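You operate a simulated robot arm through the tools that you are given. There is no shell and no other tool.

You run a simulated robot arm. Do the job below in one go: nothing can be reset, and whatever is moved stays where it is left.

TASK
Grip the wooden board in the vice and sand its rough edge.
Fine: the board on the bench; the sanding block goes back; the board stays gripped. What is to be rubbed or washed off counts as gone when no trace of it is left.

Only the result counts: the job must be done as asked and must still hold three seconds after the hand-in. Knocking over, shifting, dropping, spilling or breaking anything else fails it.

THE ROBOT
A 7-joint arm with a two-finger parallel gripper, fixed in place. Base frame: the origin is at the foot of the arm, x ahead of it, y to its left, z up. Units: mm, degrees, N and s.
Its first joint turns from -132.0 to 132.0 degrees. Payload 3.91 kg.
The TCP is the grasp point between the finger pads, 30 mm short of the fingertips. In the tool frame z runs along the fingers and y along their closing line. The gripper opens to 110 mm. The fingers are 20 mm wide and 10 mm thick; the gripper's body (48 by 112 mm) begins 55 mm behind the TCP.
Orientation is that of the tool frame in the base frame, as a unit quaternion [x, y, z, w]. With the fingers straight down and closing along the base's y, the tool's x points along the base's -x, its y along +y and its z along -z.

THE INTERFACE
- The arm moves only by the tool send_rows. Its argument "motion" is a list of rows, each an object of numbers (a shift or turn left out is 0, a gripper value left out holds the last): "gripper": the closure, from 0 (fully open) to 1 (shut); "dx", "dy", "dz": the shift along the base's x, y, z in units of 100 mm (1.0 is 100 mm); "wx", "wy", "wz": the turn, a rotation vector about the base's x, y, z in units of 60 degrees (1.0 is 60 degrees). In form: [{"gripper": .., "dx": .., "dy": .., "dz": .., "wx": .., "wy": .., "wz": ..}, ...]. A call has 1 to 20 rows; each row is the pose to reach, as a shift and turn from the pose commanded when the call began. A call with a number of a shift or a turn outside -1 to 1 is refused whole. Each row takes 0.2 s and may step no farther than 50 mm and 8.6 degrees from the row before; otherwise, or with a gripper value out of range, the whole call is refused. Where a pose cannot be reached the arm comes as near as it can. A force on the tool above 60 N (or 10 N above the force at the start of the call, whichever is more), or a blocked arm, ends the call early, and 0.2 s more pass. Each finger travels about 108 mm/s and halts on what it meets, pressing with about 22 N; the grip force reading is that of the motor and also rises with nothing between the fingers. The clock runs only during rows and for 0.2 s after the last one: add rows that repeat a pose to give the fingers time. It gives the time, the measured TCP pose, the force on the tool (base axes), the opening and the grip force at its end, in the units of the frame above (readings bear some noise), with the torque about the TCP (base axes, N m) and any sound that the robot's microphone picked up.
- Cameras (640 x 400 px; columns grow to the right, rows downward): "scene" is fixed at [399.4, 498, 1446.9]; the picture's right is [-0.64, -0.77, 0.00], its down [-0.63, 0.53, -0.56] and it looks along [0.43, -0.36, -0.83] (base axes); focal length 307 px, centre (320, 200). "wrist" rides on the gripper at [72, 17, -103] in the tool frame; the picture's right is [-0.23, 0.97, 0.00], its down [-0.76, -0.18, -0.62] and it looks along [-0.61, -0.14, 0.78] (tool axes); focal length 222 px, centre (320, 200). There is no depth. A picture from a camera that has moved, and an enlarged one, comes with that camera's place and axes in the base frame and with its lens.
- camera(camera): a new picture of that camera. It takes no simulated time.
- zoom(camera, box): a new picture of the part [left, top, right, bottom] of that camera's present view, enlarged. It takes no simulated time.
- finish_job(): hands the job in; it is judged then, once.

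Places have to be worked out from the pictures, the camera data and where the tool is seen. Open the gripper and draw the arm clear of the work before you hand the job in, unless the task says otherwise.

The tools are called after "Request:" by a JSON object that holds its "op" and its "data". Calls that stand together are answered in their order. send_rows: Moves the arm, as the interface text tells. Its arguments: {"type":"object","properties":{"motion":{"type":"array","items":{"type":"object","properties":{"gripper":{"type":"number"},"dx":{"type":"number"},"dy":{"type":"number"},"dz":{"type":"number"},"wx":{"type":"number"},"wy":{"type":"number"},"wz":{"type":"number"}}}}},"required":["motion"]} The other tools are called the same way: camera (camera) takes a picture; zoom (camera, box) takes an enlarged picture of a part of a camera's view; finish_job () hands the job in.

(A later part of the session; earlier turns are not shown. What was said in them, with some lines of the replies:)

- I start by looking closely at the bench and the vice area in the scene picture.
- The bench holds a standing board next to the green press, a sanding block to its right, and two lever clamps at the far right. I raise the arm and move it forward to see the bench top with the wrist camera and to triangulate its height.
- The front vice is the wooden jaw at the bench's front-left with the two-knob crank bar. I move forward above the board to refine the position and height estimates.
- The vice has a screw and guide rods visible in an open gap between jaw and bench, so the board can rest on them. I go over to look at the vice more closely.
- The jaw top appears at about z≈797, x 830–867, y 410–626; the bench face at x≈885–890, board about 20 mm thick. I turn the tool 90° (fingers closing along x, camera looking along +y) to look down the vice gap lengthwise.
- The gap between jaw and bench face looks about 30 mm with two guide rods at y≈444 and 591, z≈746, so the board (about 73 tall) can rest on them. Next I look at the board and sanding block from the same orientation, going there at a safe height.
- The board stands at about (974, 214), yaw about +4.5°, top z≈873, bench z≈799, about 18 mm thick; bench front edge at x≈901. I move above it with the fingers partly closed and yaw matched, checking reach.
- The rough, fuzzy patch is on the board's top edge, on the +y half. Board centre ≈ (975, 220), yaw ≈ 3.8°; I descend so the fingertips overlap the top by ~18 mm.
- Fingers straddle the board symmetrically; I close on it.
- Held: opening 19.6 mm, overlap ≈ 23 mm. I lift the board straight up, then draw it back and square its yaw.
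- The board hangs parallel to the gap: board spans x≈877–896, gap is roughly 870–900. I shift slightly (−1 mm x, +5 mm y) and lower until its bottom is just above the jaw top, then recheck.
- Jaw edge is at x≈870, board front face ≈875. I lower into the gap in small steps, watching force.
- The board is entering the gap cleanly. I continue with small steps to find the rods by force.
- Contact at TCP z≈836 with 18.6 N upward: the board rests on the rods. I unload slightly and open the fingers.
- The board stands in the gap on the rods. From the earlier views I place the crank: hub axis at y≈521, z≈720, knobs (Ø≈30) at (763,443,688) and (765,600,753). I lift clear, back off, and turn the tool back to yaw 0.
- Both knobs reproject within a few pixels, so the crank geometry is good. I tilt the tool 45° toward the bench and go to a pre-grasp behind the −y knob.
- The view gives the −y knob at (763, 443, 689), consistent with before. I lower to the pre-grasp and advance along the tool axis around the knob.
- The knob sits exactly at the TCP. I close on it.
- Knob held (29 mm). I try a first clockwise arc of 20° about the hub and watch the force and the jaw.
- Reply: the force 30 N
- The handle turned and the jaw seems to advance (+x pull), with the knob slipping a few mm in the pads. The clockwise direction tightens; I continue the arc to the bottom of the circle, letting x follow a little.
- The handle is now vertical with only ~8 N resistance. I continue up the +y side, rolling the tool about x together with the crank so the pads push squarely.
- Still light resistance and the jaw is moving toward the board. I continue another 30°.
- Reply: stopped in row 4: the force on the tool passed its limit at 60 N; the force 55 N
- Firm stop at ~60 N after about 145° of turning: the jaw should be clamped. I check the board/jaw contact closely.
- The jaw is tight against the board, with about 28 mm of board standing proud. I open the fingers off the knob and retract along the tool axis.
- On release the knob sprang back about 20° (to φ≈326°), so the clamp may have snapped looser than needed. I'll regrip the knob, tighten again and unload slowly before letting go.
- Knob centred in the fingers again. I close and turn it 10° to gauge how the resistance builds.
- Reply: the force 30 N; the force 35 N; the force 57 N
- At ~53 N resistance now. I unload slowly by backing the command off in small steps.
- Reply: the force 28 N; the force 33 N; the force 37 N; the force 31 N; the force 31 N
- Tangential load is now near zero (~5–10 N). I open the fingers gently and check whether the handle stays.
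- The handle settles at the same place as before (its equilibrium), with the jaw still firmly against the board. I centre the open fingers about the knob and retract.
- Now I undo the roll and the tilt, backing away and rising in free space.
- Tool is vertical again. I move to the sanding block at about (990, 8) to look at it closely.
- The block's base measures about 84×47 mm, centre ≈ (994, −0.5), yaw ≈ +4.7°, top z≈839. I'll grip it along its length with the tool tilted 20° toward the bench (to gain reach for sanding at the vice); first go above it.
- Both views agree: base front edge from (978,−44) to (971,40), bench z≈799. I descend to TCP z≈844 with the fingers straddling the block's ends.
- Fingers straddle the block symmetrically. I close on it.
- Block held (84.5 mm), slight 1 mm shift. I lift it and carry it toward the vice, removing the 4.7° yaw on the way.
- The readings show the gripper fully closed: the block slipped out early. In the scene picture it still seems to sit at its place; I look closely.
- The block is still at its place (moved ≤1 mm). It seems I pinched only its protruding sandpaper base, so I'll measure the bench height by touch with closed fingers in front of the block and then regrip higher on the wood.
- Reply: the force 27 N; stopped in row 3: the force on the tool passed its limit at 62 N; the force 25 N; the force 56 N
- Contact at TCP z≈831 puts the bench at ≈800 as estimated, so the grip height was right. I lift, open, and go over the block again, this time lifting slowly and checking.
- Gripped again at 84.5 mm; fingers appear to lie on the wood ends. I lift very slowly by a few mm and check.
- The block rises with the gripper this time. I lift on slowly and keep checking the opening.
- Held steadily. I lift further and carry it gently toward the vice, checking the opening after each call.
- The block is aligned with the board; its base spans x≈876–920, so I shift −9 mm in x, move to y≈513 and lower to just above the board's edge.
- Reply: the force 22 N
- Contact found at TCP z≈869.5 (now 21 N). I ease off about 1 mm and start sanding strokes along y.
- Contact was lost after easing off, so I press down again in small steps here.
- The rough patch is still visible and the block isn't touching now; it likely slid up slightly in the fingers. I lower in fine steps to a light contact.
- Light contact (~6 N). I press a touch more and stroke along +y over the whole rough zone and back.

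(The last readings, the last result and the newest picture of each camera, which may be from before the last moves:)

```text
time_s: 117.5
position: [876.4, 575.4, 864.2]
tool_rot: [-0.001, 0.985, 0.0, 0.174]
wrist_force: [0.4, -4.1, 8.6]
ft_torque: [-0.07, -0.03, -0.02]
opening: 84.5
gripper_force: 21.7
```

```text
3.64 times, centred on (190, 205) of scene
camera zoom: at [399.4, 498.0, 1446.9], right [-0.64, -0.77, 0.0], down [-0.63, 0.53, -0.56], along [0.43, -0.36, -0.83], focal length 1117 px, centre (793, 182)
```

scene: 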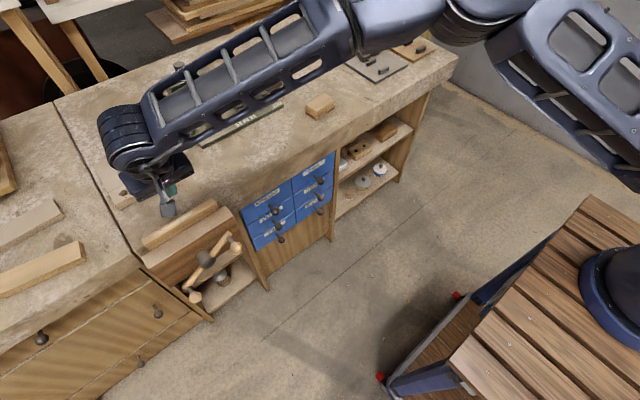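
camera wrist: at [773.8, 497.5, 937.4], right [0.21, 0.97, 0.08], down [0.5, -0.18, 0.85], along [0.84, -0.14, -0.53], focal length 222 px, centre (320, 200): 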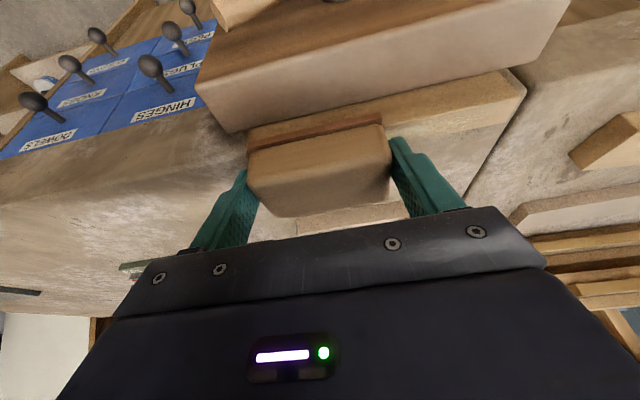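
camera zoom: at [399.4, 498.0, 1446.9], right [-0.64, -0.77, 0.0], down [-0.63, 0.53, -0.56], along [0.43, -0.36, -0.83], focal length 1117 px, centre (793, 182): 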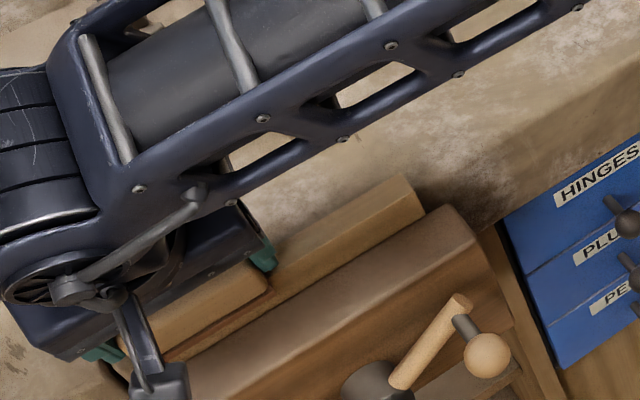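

Sanding contact is good (~10 N with 4–5 N drag), and the exposed part already looks smooth. I make further back-and-forth strokes.

Request:
{"op": "send_rows", "data": {"motion": [{"gripper": 1, "dy": -0.05}, {"gripper": 1, "dy": -0.13}, {"gripper": 1, "dy": -0.21}, {"gripper": 1, "dy": -0.29}, {"gripper": 1, "dy": -0.37}, {"gripper": 1, "dy": -0.45}, {"gripper": 1, "dy": -0.53}, {"gripper": 1, "dy": -0.61}, {"gripper": 1, "dy": -0.69}, {"gripper": 1, "dy": -0.77}, {"gripper": 1, "dy": -0.85}, {"gripper": 1, "dy": -0.93}, {"gripper": 1, "dy": -1.0}]}}

Request:
{"op": "zoom", "data": {"camera": "wrist", "box": [230, 60, 550, 230]}}

```text
time_s: 120.2
position: [878.1, 475.4, 865.4]
tool_rot: [-0.001, 0.985, -0.001, 0.175]
wrist_force: [-0.1, -0.2, -1.1]
ft_torque: [0.03, 0.01, 0.02]
opening: 84.8
gripper_force: 22.0
```

```text
2.00 times, centred on (390, 145) of wrist
camera zoom: at [774.6, 492.7, 935.3], right [0.21, 0.97, 0.08], down [0.5, -0.18, 0.85], along [0.84, -0.14, -0.53], focal length 444 px, centre (180, 310)
```

zoom: 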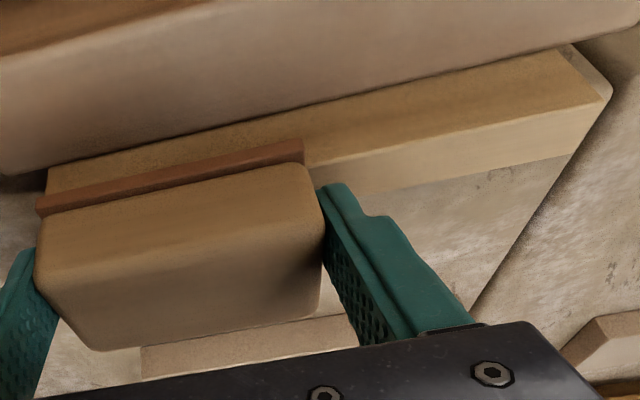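

The +y half now looks clean. I re-establish contact and do another pass over the middle and +y end, to be thorough.

Request:
{"op": "send_rows", "data": {"motion": [{"gripper": 1, "dz": -0.008}, {"gripper": 1, "dz": -0.012}, {"gripper": 1, "dz": -0.012}]}}

Request:
{"op": "send_rows", "data": {"motion": [{"gripper": 1, "dz": -0.005}, {"gripper": 1, "dz": -0.008}]}}

```text
time_s: 121.0
position: [879.1, 474.7, 862.7]
tool_rot: [-0.001, 0.984, -0.001, 0.175]
wrist_force: [-2.0, -0.2, 10.5]
ft_torque: [0.04, 0.02, 0.01]
opening: 84.6
gripper_force: 21.8
```

```text
time_s: 121.7
position: [879.0, 474.8, 862.5]
tool_rot: [-0.001, 0.984, 0.0, 0.176]
wrist_force: [1.4, -0.9, 21.2]
ft_torque: [0.08, -0.13, -0.01]
opening: 84.8
gripper_force: 22.1
```

Request:
{"op": "send_rows", "data": {"motion": [{"gripper": 1, "dy": -0.07}, {"gripper": 1, "dy": -0.15}, {"gripper": 1, "dy": -0.23}, {"gripper": 1, "dy": -0.15}, {"gripper": 1, "dy": -0.07}, {"gripper": 1, "dy": 0.01}, {"gripper": 1, "dy": 0.09}, {"gripper": 1, "dy": 0.17}, {"gripper": 1, "dy": 0.25}, {"gripper": 1, "dy": 0.33}, {"gripper": 1, "dy": 0.41}, {"gripper": 1, "dy": 0.49}, {"gripper": 1, "dy": 0.57}, {"gripper": 1, "dy": 0.65}, {"gripper": 1, "dy": 0.73}, {"gripper": 1, "dy": 0.81}, {"gripper": 1, "dy": 0.89}, {"gripper": 1, "dy": 0.97}]}}

Request:
{"op": "zoom", "data": {"camera": "wrist", "box": [130, 60, 450, 230]}}

```text
time_s: 125.5
position: [878.7, 573.0, 862.4]
tool_rot: [-0.001, 0.985, 0.0, 0.174]
wrist_force: [0.0, -0.4, -1.3]
ft_torque: [0.03, 0.01, 0.0]
opening: 84.7
gripper_force: 21.7
```

```text
2.00 times, centred on (290, 145) of wrist
camera zoom: at [774.8, 589.3, 933.5], right [0.21, 0.97, 0.08], down [0.5, -0.18, 0.85], along [0.84, -0.14, -0.53], focal length 444 px, centre (380, 310)
```

zoom: 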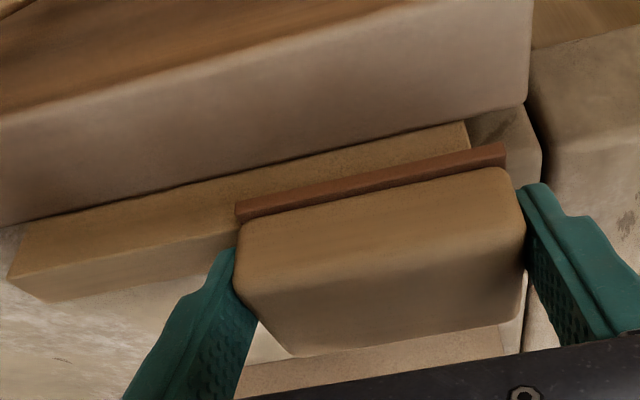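

Now I lift off and inspect the whole edge.

Request:
{"op": "send_rows", "data": {"motion": [{"gripper": 1, "dz": 0.05}, {"gripper": 1, "dz": 0.15}, {"gripper": 1, "dz": 0.27}, {"gripper": 1, "dz": 0.39}, {"gripper": 1, "dz": 0.5}, {"gripper": 1, "dz": 0.58, "dy": -0.08}, {"gripper": 1, "dz": 0.62, "dy": -0.2}, {"gripper": 1, "dz": 0.65, "dy": -0.35}, {"gripper": 1, "dz": 0.65, "dy": -0.5, "dx": 0.1}, {"gripper": 1, "dz": 0.65, "dy": -0.65, "dx": 0.15}, {"gripper": 1, "dz": 0.65, "dy": -0.75, "dx": 0.15}]}}

Request:
{"op": "camera", "data": {"camera": "wrist"}}

Request:
{"op": "zoom", "data": {"camera": "wrist", "box": [190, 0, 490, 150]}}

Request:
{"op": "zoom", "data": {"camera": "scene", "box": [120, 150, 260, 260]}}

```text
time_s: 127.8
position: [892.7, 497.0, 927.5]
tool_rot: [-0.001, 0.985, -0.002, 0.175]
wrist_force: [0.0, 0.0, -1.8]
ft_torque: [-0.02, 0.02, -0.01]
opening: 85.0
gripper_force: 22.0
```

```text
taken
camera wrist: at [789.5, 513.7, 997.9], right [0.21, 0.97, 0.08], down [0.5, -0.17, 0.85], along [0.84, -0.14, -0.53], focal length 222 px, centre (320, 200)
```

wrist: 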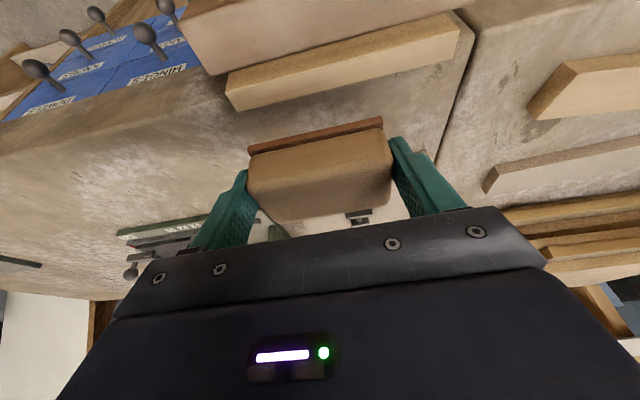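

```text
2.13 times, centred on (340, 75) of wrist
camera zoom: at [789.5, 513.7, 997.9], right [0.21, 0.97, 0.08], down [0.5, -0.17, 0.85], along [0.84, -0.14, -0.53], focal length 474 px, centre (277, 467)
```

zoom: 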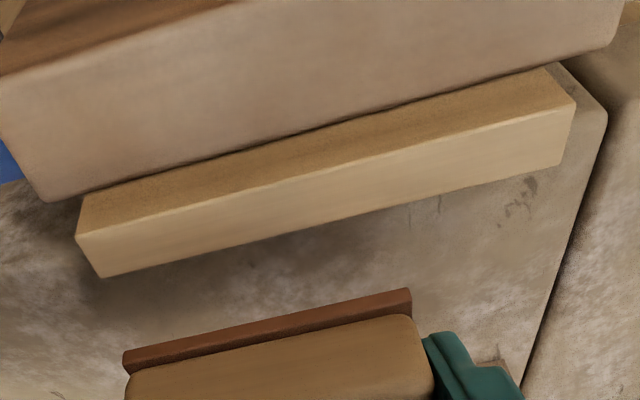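

```text
3.64 times, centred on (190, 205) of scene
camera zoom: at [399.4, 498.0, 1446.9], right [-0.64, -0.77, 0.0], down [-0.63, 0.53, -0.56], along [0.43, -0.36, -0.83], focal length 1117 px, centre (793, 182)
```

zoom: 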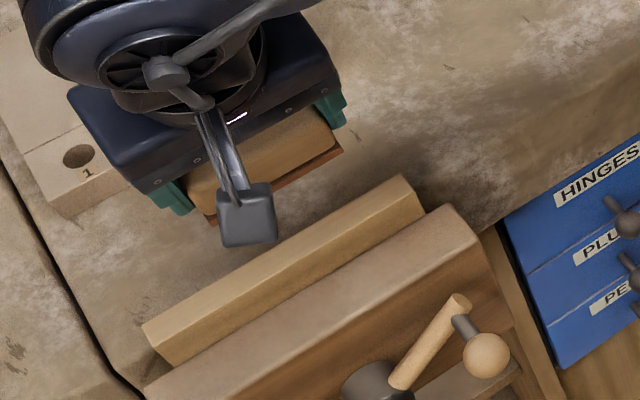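

The edge looks clean; I enlarge it further to look for faint residue.

Request:
{"op": "zoom", "data": {"camera": "wrist", "box": [220, 40, 350, 120]}}

Request:
{"op": "zoom", "data": {"camera": "wrist", "box": [340, 10, 470, 90]}}

```text
4.92 times, centred on (285, 80) of wrist
camera zoom: at [789.5, 513.7, 997.9], right [0.21, 0.97, 0.08], down [0.5, -0.17, 0.85], along [0.84, -0.14, -0.53], focal length 1094 px, centre (492, 791)
```

zoom: 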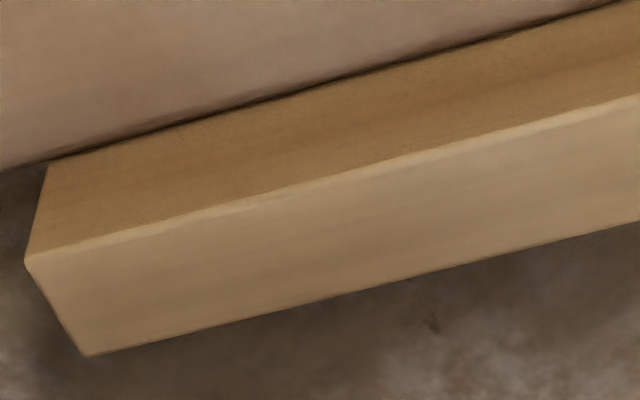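

```text
4.92 times, centred on (405, 50) of wrist
camera zoom: at [789.5, 513.7, 997.9], right [0.21, 0.97, 0.08], down [0.5, -0.17, 0.85], along [0.84, -0.14, -0.53], focal length 1094 px, centre (-98, 938)
```

zoom: 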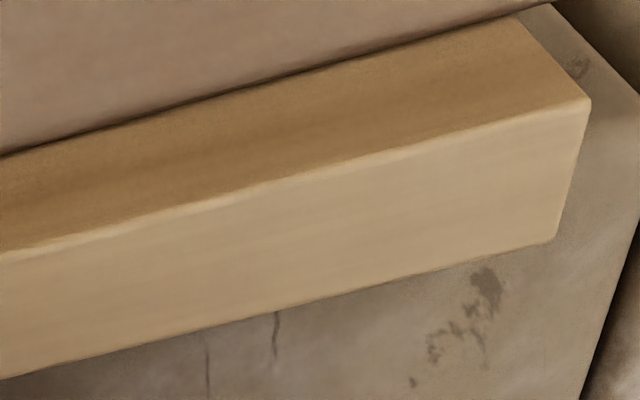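

No trace remains, and the board hasn't moved. I carry the sanding block back along the same route, gently.

Request:
{"op": "send_rows", "data": {"motion": [{"gripper": 1, "dy": -0.05}, {"gripper": 1, "dy": -0.15}, {"gripper": 1, "dy": -0.3}, {"gripper": 1, "dy": -0.45}, {"gripper": 1, "dy": -0.6}, {"gripper": 1, "dy": -0.75}, {"gripper": 1, "dy": -0.88}, {"gripper": 1, "dy": -0.97}, {"gripper": 1, "dy": -1.0}]}}

Request:
{"op": "send_rows", "data": {"motion": [{"gripper": 1, "dy": -0.05}, {"gripper": 1, "dy": -0.15}, {"gripper": 1, "dy": -0.3}, {"gripper": 1, "dy": -0.45}, {"gripper": 1, "dy": -0.6}, {"gripper": 1, "dy": -0.75}, {"gripper": 1, "dy": -0.88}, {"gripper": 1, "dy": -0.97}, {"gripper": 1, "dy": -1.0}]}}

Request:
{"op": "send_rows", "data": {"motion": [{"gripper": 1, "dy": -0.05}, {"gripper": 1, "dy": -0.15}, {"gripper": 1, "dy": -0.3}, {"gripper": 1, "dy": -0.45}, {"gripper": 1, "dy": -0.6}, {"gripper": 1, "dy": -0.75}, {"gripper": 1, "dy": -0.88}, {"gripper": 1, "dy": -0.97}, {"gripper": 1, "dy": -1.0}]}}

Request:
{"op": "send_rows", "data": {"motion": [{"gripper": 1, "dy": -0.05, "wz": 0.01}, {"gripper": 1, "dy": -0.15, "wz": 0.025}, {"gripper": 1, "dy": -0.3, "wz": 0.04}, {"gripper": 1, "dy": -0.45, "wz": 0.055}, {"gripper": 1, "dy": -0.6, "wz": 0.07}, {"gripper": 1, "dy": -0.75, "wz": 0.077}, {"gripper": 1, "dy": -0.88, "wz": 0.077}, {"gripper": 1, "dy": -0.97, "wz": 0.077}, {"gripper": 1, "dy": -1.0, "wz": 0.077}]}}

Request:
{"op": "send_rows", "data": {"motion": [{"gripper": 1, "dx": 0.04, "dy": -0.04}, {"gripper": 1, "dx": 0.12, "dy": -0.12}, {"gripper": 1, "dx": 0.24, "dy": -0.24}, {"gripper": 1, "dx": 0.38, "dy": -0.38}, {"gripper": 1, "dx": 0.52, "dy": -0.52}, {"gripper": 1, "dx": 0.66, "dy": -0.66}, {"gripper": 1, "dx": 0.8, "dy": -0.8}, {"gripper": 1, "dx": 0.9, "dy": -0.92}, {"gripper": 1, "dx": 0.955, "dy": -0.98}, {"gripper": 1, "dx": 0.955, "dy": -0.99}]}}

Request:
{"op": "camera", "data": {"camera": "wrist"}}

Request:
{"op": "zoom", "data": {"camera": "scene", "box": [280, 55, 400, 135]}}

```text
time_s: 129.8
position: [892.9, 397.8, 927.3]
tool_rot: [-0.001, 0.985, -0.001, 0.175]
wrist_force: [0.4, 0.0, -0.9]
ft_torque: [0.04, 0.01, -0.01]
opening: 84.6
gripper_force: 22.4
```

```text
time_s: 131.8
position: [893.1, 297.0, 926.4]
tool_rot: [0.0, 0.985, -0.001, 0.174]
wrist_force: [0.8, 0.1, -1.3]
ft_torque: [0.0, 0.04, 0.01]
opening: 84.9
gripper_force: 22.0
```

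```text
time_s: 133.8
position: [892.6, 195.1, 926.9]
tool_rot: [0.0, 0.985, -0.001, 0.175]
wrist_force: [-0.7, 0.1, -1.8]
ft_torque: [-0.02, 0.03, 0.01]
opening: 85.0
gripper_force: 22.2
```

```text
time_s: 135.8
position: [891.8, 97.0, 927.5]
tool_rot: [-0.041, 0.984, 0.007, 0.175]
wrist_force: [0.6, 0.7, -0.6]
ft_torque: [-0.01, 0.04, 0.03]
opening: 84.6
gripper_force: 22.2
```

```text
time_s: 138.1
position: [987.9, -4.7, 927.8]
tool_rot: [-0.04, 0.984, 0.006, 0.174]
wrist_force: [0.6, -1.3, -1.2]
ft_torque: [0.04, 0.01, 0.01]
opening: 84.9
gripper_force: 21.9
```

```text
taken
camera wrist: at [883.5, 6.0, 998.1], right [0.13, 0.99, 0.08], down [0.51, -0.13, 0.85], along [0.85, -0.07, -0.53], focal length 222 px, centre (320, 200)
```

wrist: 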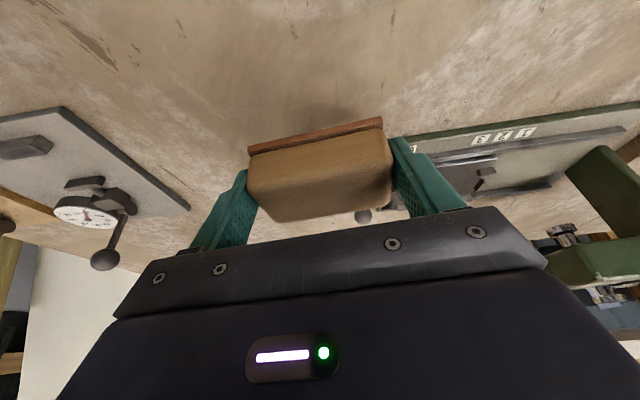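

```text
5.00 times, centred on (340, 95) of scene
camera zoom: at [399.4, 498.0, 1446.9], right [-0.64, -0.77, 0.0], down [-0.63, 0.53, -0.56], along [0.43, -0.36, -0.83], focal length 1536 px, centre (220, 725)
```

zoom: 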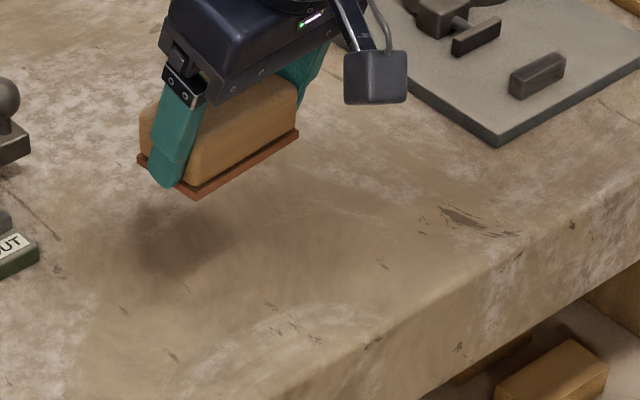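

The block is still held. I lower it to just above the bench, then feel for contact.

Request:
{"op": "send_rows", "data": {"motion": [{"gripper": 1, "dz": -0.05}, {"gripper": 1, "dz": -0.15}, {"gripper": 1, "dz": -0.27}, {"gripper": 1, "dz": -0.4}, {"gripper": 1, "dz": -0.52}, {"gripper": 1, "dz": -0.64}, {"gripper": 1, "dz": -0.73}, {"gripper": 1, "dz": -0.79}, {"gripper": 1, "dz": -0.81}, {"gripper": 1, "dz": -0.81}]}}

Request:
{"op": "zoom", "data": {"camera": "wrist", "box": [180, 90, 480, 240]}}

Request:
{"op": "zoom", "data": {"camera": "scene", "box": [295, 75, 355, 125]}}

```text
time_s: 140.2
position: [988.6, -1.9, 846.6]
tool_rot: [-0.041, 0.984, 0.006, 0.174]
wrist_force: [-0.8, 0.6, -0.2]
ft_torque: [0.0, 0.03, -0.01]
opening: 84.7
gripper_force: 22.0
```

```text
2.13 times, centred on (330, 165) of wrist
camera zoom: at [883.8, 6.6, 917.9], right [0.13, 0.99, 0.08], down [0.51, -0.13, 0.85], along [0.85, -0.07, -0.53], focal length 474 px, centre (299, 275)
```

zoom: 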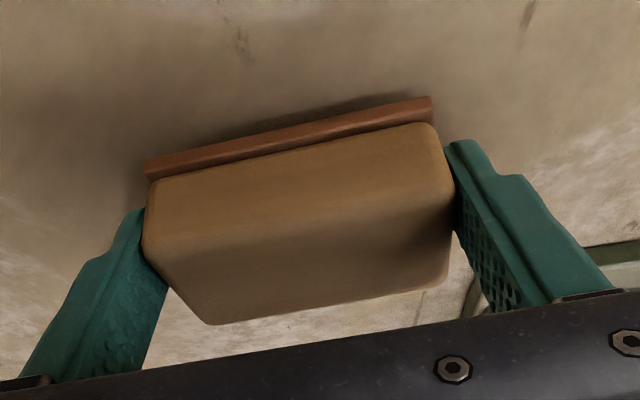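

```text
8.00 times, centred on (325, 100) of scene
camera zoom: at [399.4, 498.0, 1446.9], right [-0.64, -0.77, 0.0], down [-0.63, 0.53, -0.56], along [0.43, -0.36, -0.83], focal length 2457 px, centre (280, 1000)
```

zoom: 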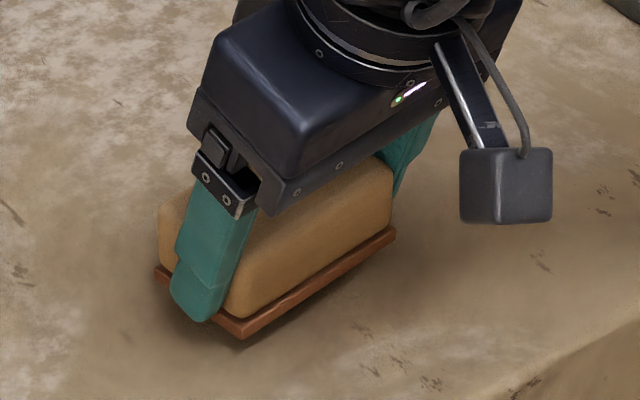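

Request:
{"op": "send_rows", "data": {"motion": [{"gripper": 1, "dz": -0.02}, {"gripper": 1, "dz": -0.04}, {"gripper": 1, "dz": -0.05}, {"gripper": 1, "dz": -0.05}]}}

Request:
{"op": "send_rows", "data": {"motion": [{"gripper": 1, "dz": -0.01}, {"gripper": 1, "dz": -0.02}, {"gripper": 1, "dz": -0.02}]}}

Request:
{"op": "send_rows", "data": {"motion": [{"gripper": 1, "dz": -0.01}, {"gripper": 1, "dz": -0.015}, {"gripper": 1, "dz": -0.015}]}}

```text
time_s: 141.2
position: [988.4, -1.0, 841.5]
tool_rot: [-0.04, 0.984, 0.006, 0.175]
wrist_force: [0.0, -0.9, -1.3]
ft_torque: [0.0, 0.03, -0.03]
opening: 84.8
gripper_force: 22.5
```

```text
time_s: 142.1
position: [988.7, -2.8, 838.9]
tool_rot: [-0.04, 0.984, 0.006, 0.174]
wrist_force: [0.0, -0.5, -1.3]
ft_torque: [0.0, 0.0, 0.01]
opening: 84.5
gripper_force: 22.2
```

```text
time_s: 142.8
position: [987.5, -1.8, 836.9]
tool_rot: [-0.041, 0.984, 0.007, 0.175]
wrist_force: [0.8, -0.4, -0.9]
ft_torque: [0.02, 0.0, 0.01]
opening: 84.7
gripper_force: 21.6
```

Request:
{"op": "send_rows", "data": {"motion": [{"gripper": 1, "dz": -0.008}, {"gripper": 1, "dz": -0.012}, {"gripper": 1, "dz": -0.012}]}}

Request:
{"op": "zoom", "data": {"camera": "scene", "box": [295, 75, 355, 125]}}

```text
time_s: 143.7
position: [988.7, -2.6, 836.0]
tool_rot: [-0.04, 0.984, 0.007, 0.175]
wrist_force: [-0.4, -1.5, 2.4]
ft_torque: [0.12, 0.09, 0.07]
opening: 84.9
gripper_force: 21.8
```

```text
8.00 times, centred on (325, 100) of scene
camera zoom: at [399.4, 498.0, 1446.9], right [-0.64, -0.77, 0.0], down [-0.63, 0.53, -0.56], along [0.43, -0.36, -0.83], focal length 2457 px, centre (280, 1000)
```

zoom: 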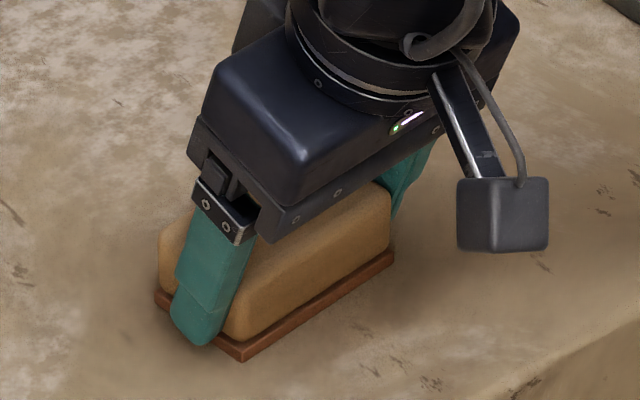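

Just touching. Compared with its original spot the block is ~3 mm off, so I lift 3 mm, shift (−2.4, −2.9) mm, and set it down again.

Request:
{"op": "send_rows", "data": {"motion": [{"gripper": 1, "dz": 0.02}, {"gripper": 1, "dz": 0.03}, {"gripper": 1, "dz": 0.03, "dx": -0.012, "dy": -0.015}, {"gripper": 1, "dz": 0.03, "dx": -0.024, "dy": -0.029}, {"gripper": 1, "dz": 0.015, "dx": -0.024, "dy": -0.029}, {"gripper": 1, "dz": 0.0, "dx": -0.024, "dy": -0.029}, {"gripper": 1, "dz": -0.005, "dx": -0.024, "dy": -0.029}, {"gripper": 1, "dz": -0.005, "dx": -0.024, "dy": -0.029}]}}

Request:
{"op": "zoom", "data": {"camera": "scene", "box": [295, 75, 355, 125]}}

```text
time_s: 145.4
position: [984.4, -4.9, 836.7]
tool_rot: [-0.04, 0.984, 0.006, 0.175]
wrist_force: [-0.1, -0.3, -1.4]
ft_torque: [0.01, 0.01, 0.01]
opening: 84.7
gripper_force: 22.5
```

```text
8.00 times, centred on (325, 100) of scene
camera zoom: at [399.4, 498.0, 1446.9], right [-0.64, -0.77, 0.0], down [-0.63, 0.53, -0.56], along [0.43, -0.36, -0.83], focal length 2457 px, centre (280, 1000)
```

zoom: 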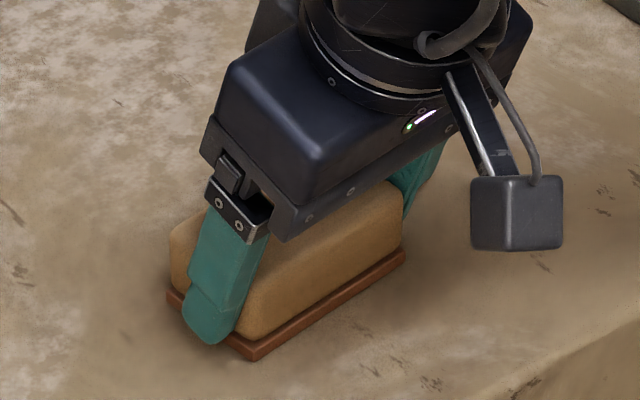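

Position now matches. I lower the last millimetre to contact.

Request:
{"op": "send_rows", "data": {"motion": [{"gripper": 1, "dz": -0.006}, {"gripper": 1, "dz": -0.012}, {"gripper": 1, "dz": -0.012}]}}

```text
time_s: 146.2
position: [985.6, -4.9, 835.4]
tool_rot: [-0.04, 0.984, 0.006, 0.176]
wrist_force: [0.3, -1.3, 6.5]
ft_torque: [0.26, 0.16, 0.04]
opening: 84.8
gripper_force: 21.5
```

It's resting on the bench. I open the fingers and rise straight up.

Request:
{"op": "send_rows", "data": {"motion": [{"gripper": 0.2}, {"gripper": 0.1}, {"gripper": 0}, {"gripper": 0}, {"gripper": 0, "dz": 0.1}, {"gripper": 0, "dz": 0.3}, {"gripper": 0, "dz": 0.6}, {"gripper": 0, "dz": 0.95}]}}

Request:
{"op": "camera", "data": {"camera": "wrist"}}

Request:
{"op": "zoom", "data": {"camera": "scene", "box": [290, 75, 390, 135]}}

```text
time_s: 148.1
position: [984.9, -5.5, 924.8]
tool_rot: [-0.04, 0.984, 0.007, 0.174]
wrist_force: [-0.4, -0.2, -0.8]
ft_torque: [0.0, -0.03, 0.03]
opening: 109.9
gripper_force: 0.1
```

```text
taken
camera wrist: at [879.7, 3.2, 996.2], right [0.13, 0.99, 0.08], down [0.51, -0.14, 0.85], along [0.85, -0.07, -0.53], focal length 222 px, centre (320, 200)
```

wrist: 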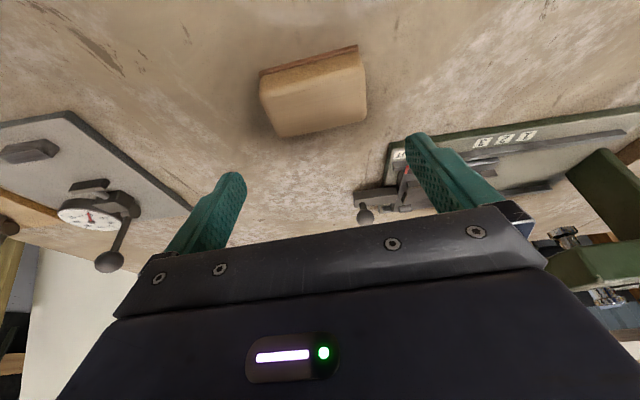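

```text
6.40 times, centred on (340, 105) of scene
camera zoom: at [399.4, 498.0, 1446.9], right [-0.64, -0.77, 0.0], down [-0.63, 0.53, -0.56], along [0.43, -0.36, -0.83], focal length 1966 px, centre (192, 808)
```

zoom: 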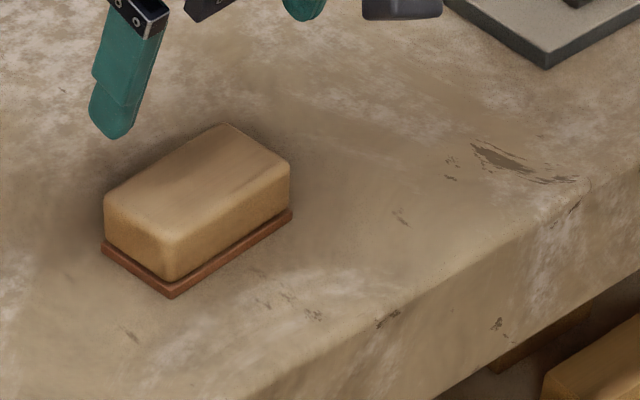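

The sanding block is back in its place, and everything around it is undisturbed. I draw the arm clear of the bench and straighten the tool.

Request:
{"op": "send_rows", "data": {"motion": [{"dz": 0.25, "dx": -0.1}, {"dz": 0.5, "dx": -0.3}, {"dz": 0.75, "dx": -0.55, "wy": 0.11}, {"dz": 0.95, "dx": -0.8, "wy": 0.22}, {"dz": 1.0, "dx": -1.0, "wy": 0.33}]}}

Request:
{"op": "send_rows", "data": {"motion": [{"dz": 0.25, "dx": -0.3}, {"dz": 0.5, "dx": -0.6}, {"dz": 0.75, "dx": -0.9}, {"dz": 0.9, "dx": -1.0}]}}

Request:
{"op": "send_rows", "data": {"motion": [{"dx": -0.3}, {"dx": -0.6}, {"dx": -0.9}, {"dx": -1.0}]}}

Request:
{"op": "send_rows", "data": {"motion": [{"dx": -0.3, "dy": 0.2}, {"dx": -0.6, "dy": 0.4}, {"dx": -0.9, "dy": 0.6}, {"dx": -1.0, "dy": 0.6}]}}

Request:
{"op": "camera", "data": {"camera": "scene"}}

Request:
{"op": "zoom", "data": {"camera": "scene", "box": [120, 180, 260, 300]}}

Request:
{"op": "zoom", "data": {"camera": "scene", "box": [140, 195, 230, 255]}}

```text
time_s: 149.2
position: [883.5, -7.9, 1027.5]
tool_rot: [-0.039, 0.999, 0.013, 0.001]
wrist_force: [0.2, 0.2, 0.0]
ft_torque: [0.02, -0.01, 0.0]
opening: 109.8
gripper_force: 0.0
```

```text
time_s: 150.2
position: [785.6, -6.5, 1121.7]
tool_rot: [-0.038, 0.999, 0.013, 0.003]
wrist_force: [0.2, -0.6, -0.2]
ft_torque: [0.0, 0.0, -0.01]
opening: 110.3
gripper_force: 0.1
```

```text
time_s: 151.2
position: [688.8, -5.4, 1119.2]
tool_rot: [-0.038, 0.999, 0.014, 0.003]
wrist_force: [0.7, 0.5, -0.6]
ft_torque: [-0.01, -0.02, -0.01]
opening: 110.1
gripper_force: 0.1
```

```text
time_s: 152.2
position: [586.3, 55.4, 1120.2]
tool_rot: [-0.039, 0.999, 0.013, 0.003]
wrist_force: [0.2, 0.0, -0.2]
ft_torque: [-0.01, -0.01, -0.03]
opening: 110.1
gripper_force: 0.1
```

```text
taken
```

scene: 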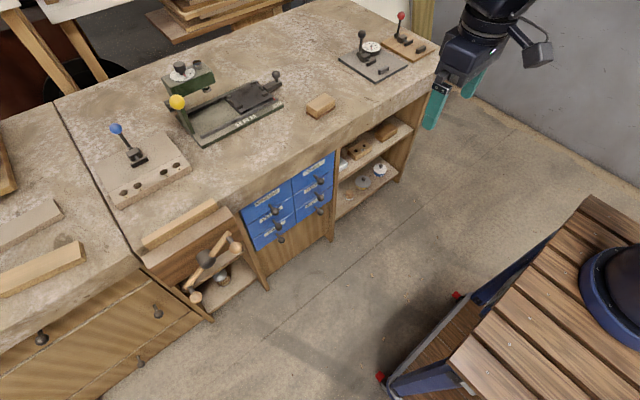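

```text
3.33 times, centred on (190, 240) of scene
camera zoom: at [399.4, 498.0, 1446.9], right [-0.64, -0.77, 0.0], down [-0.63, 0.53, -0.56], along [0.43, -0.36, -0.83], focal length 1024 px, centre (753, 67)
```

zoom: 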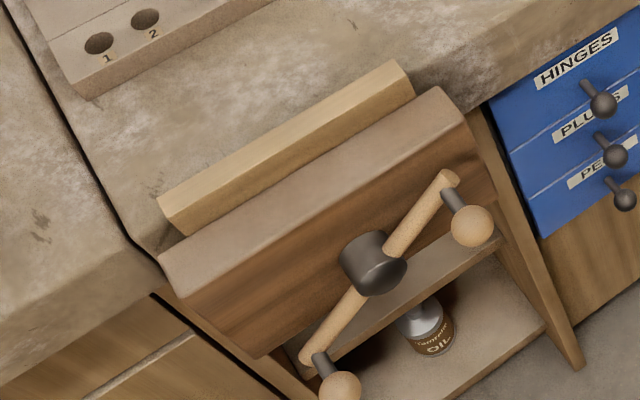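

```text
6.67 times, centred on (185, 225) of scene
camera zoom: at [399.4, 498.0, 1446.9], right [-0.64, -0.77, 0.0], down [-0.63, 0.53, -0.56], along [0.43, -0.36, -0.83], focal length 2048 px, centre (1220, 33)
```

zoom: 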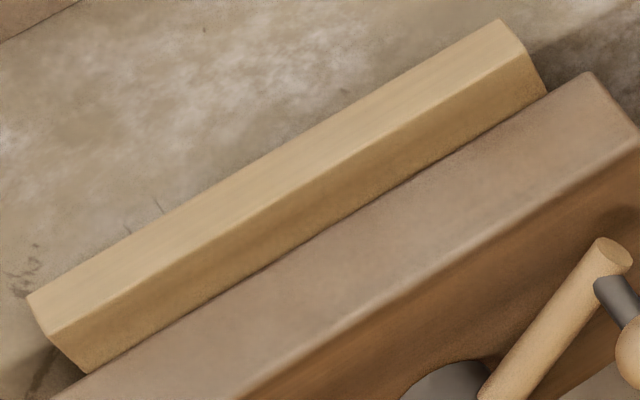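

The board is clamped in the vice with a smooth edge, the sanding block is back in its place, nothing else has moved, and the arm is clear with the gripper open. I hand the job in.

Request:
{"op": "finish_job", "data": {}}

```text
The job is handed in.
```

I gripped the board in the front vice and sanded its rough edge. The enlarged wrist-camera pictures show no trace of the roughness. The job is handed in, and I don't have the verdict.

- **Vice:** I cranked the handle until it stopped at about 60 N. When I released the knob, the handle sprang back about 20°. I tightened it a second time and unloaded it slowly, but it settled at the same angle. In the pictures the board did not move while I pressed on it with about 20 N during sanding. I did not test the grip by pulling on the board.
- **Sanding block:** it slipped out of the gripper on my first attempt to lift it and settled back within about 1 mm of its spot. After sanding I put it back within 1–2 mm of where it started, judging from the pictures.
- **Everything else:** nothing else looks moved in the final scene picture. The gripper is open and the arm is clear of the bench.
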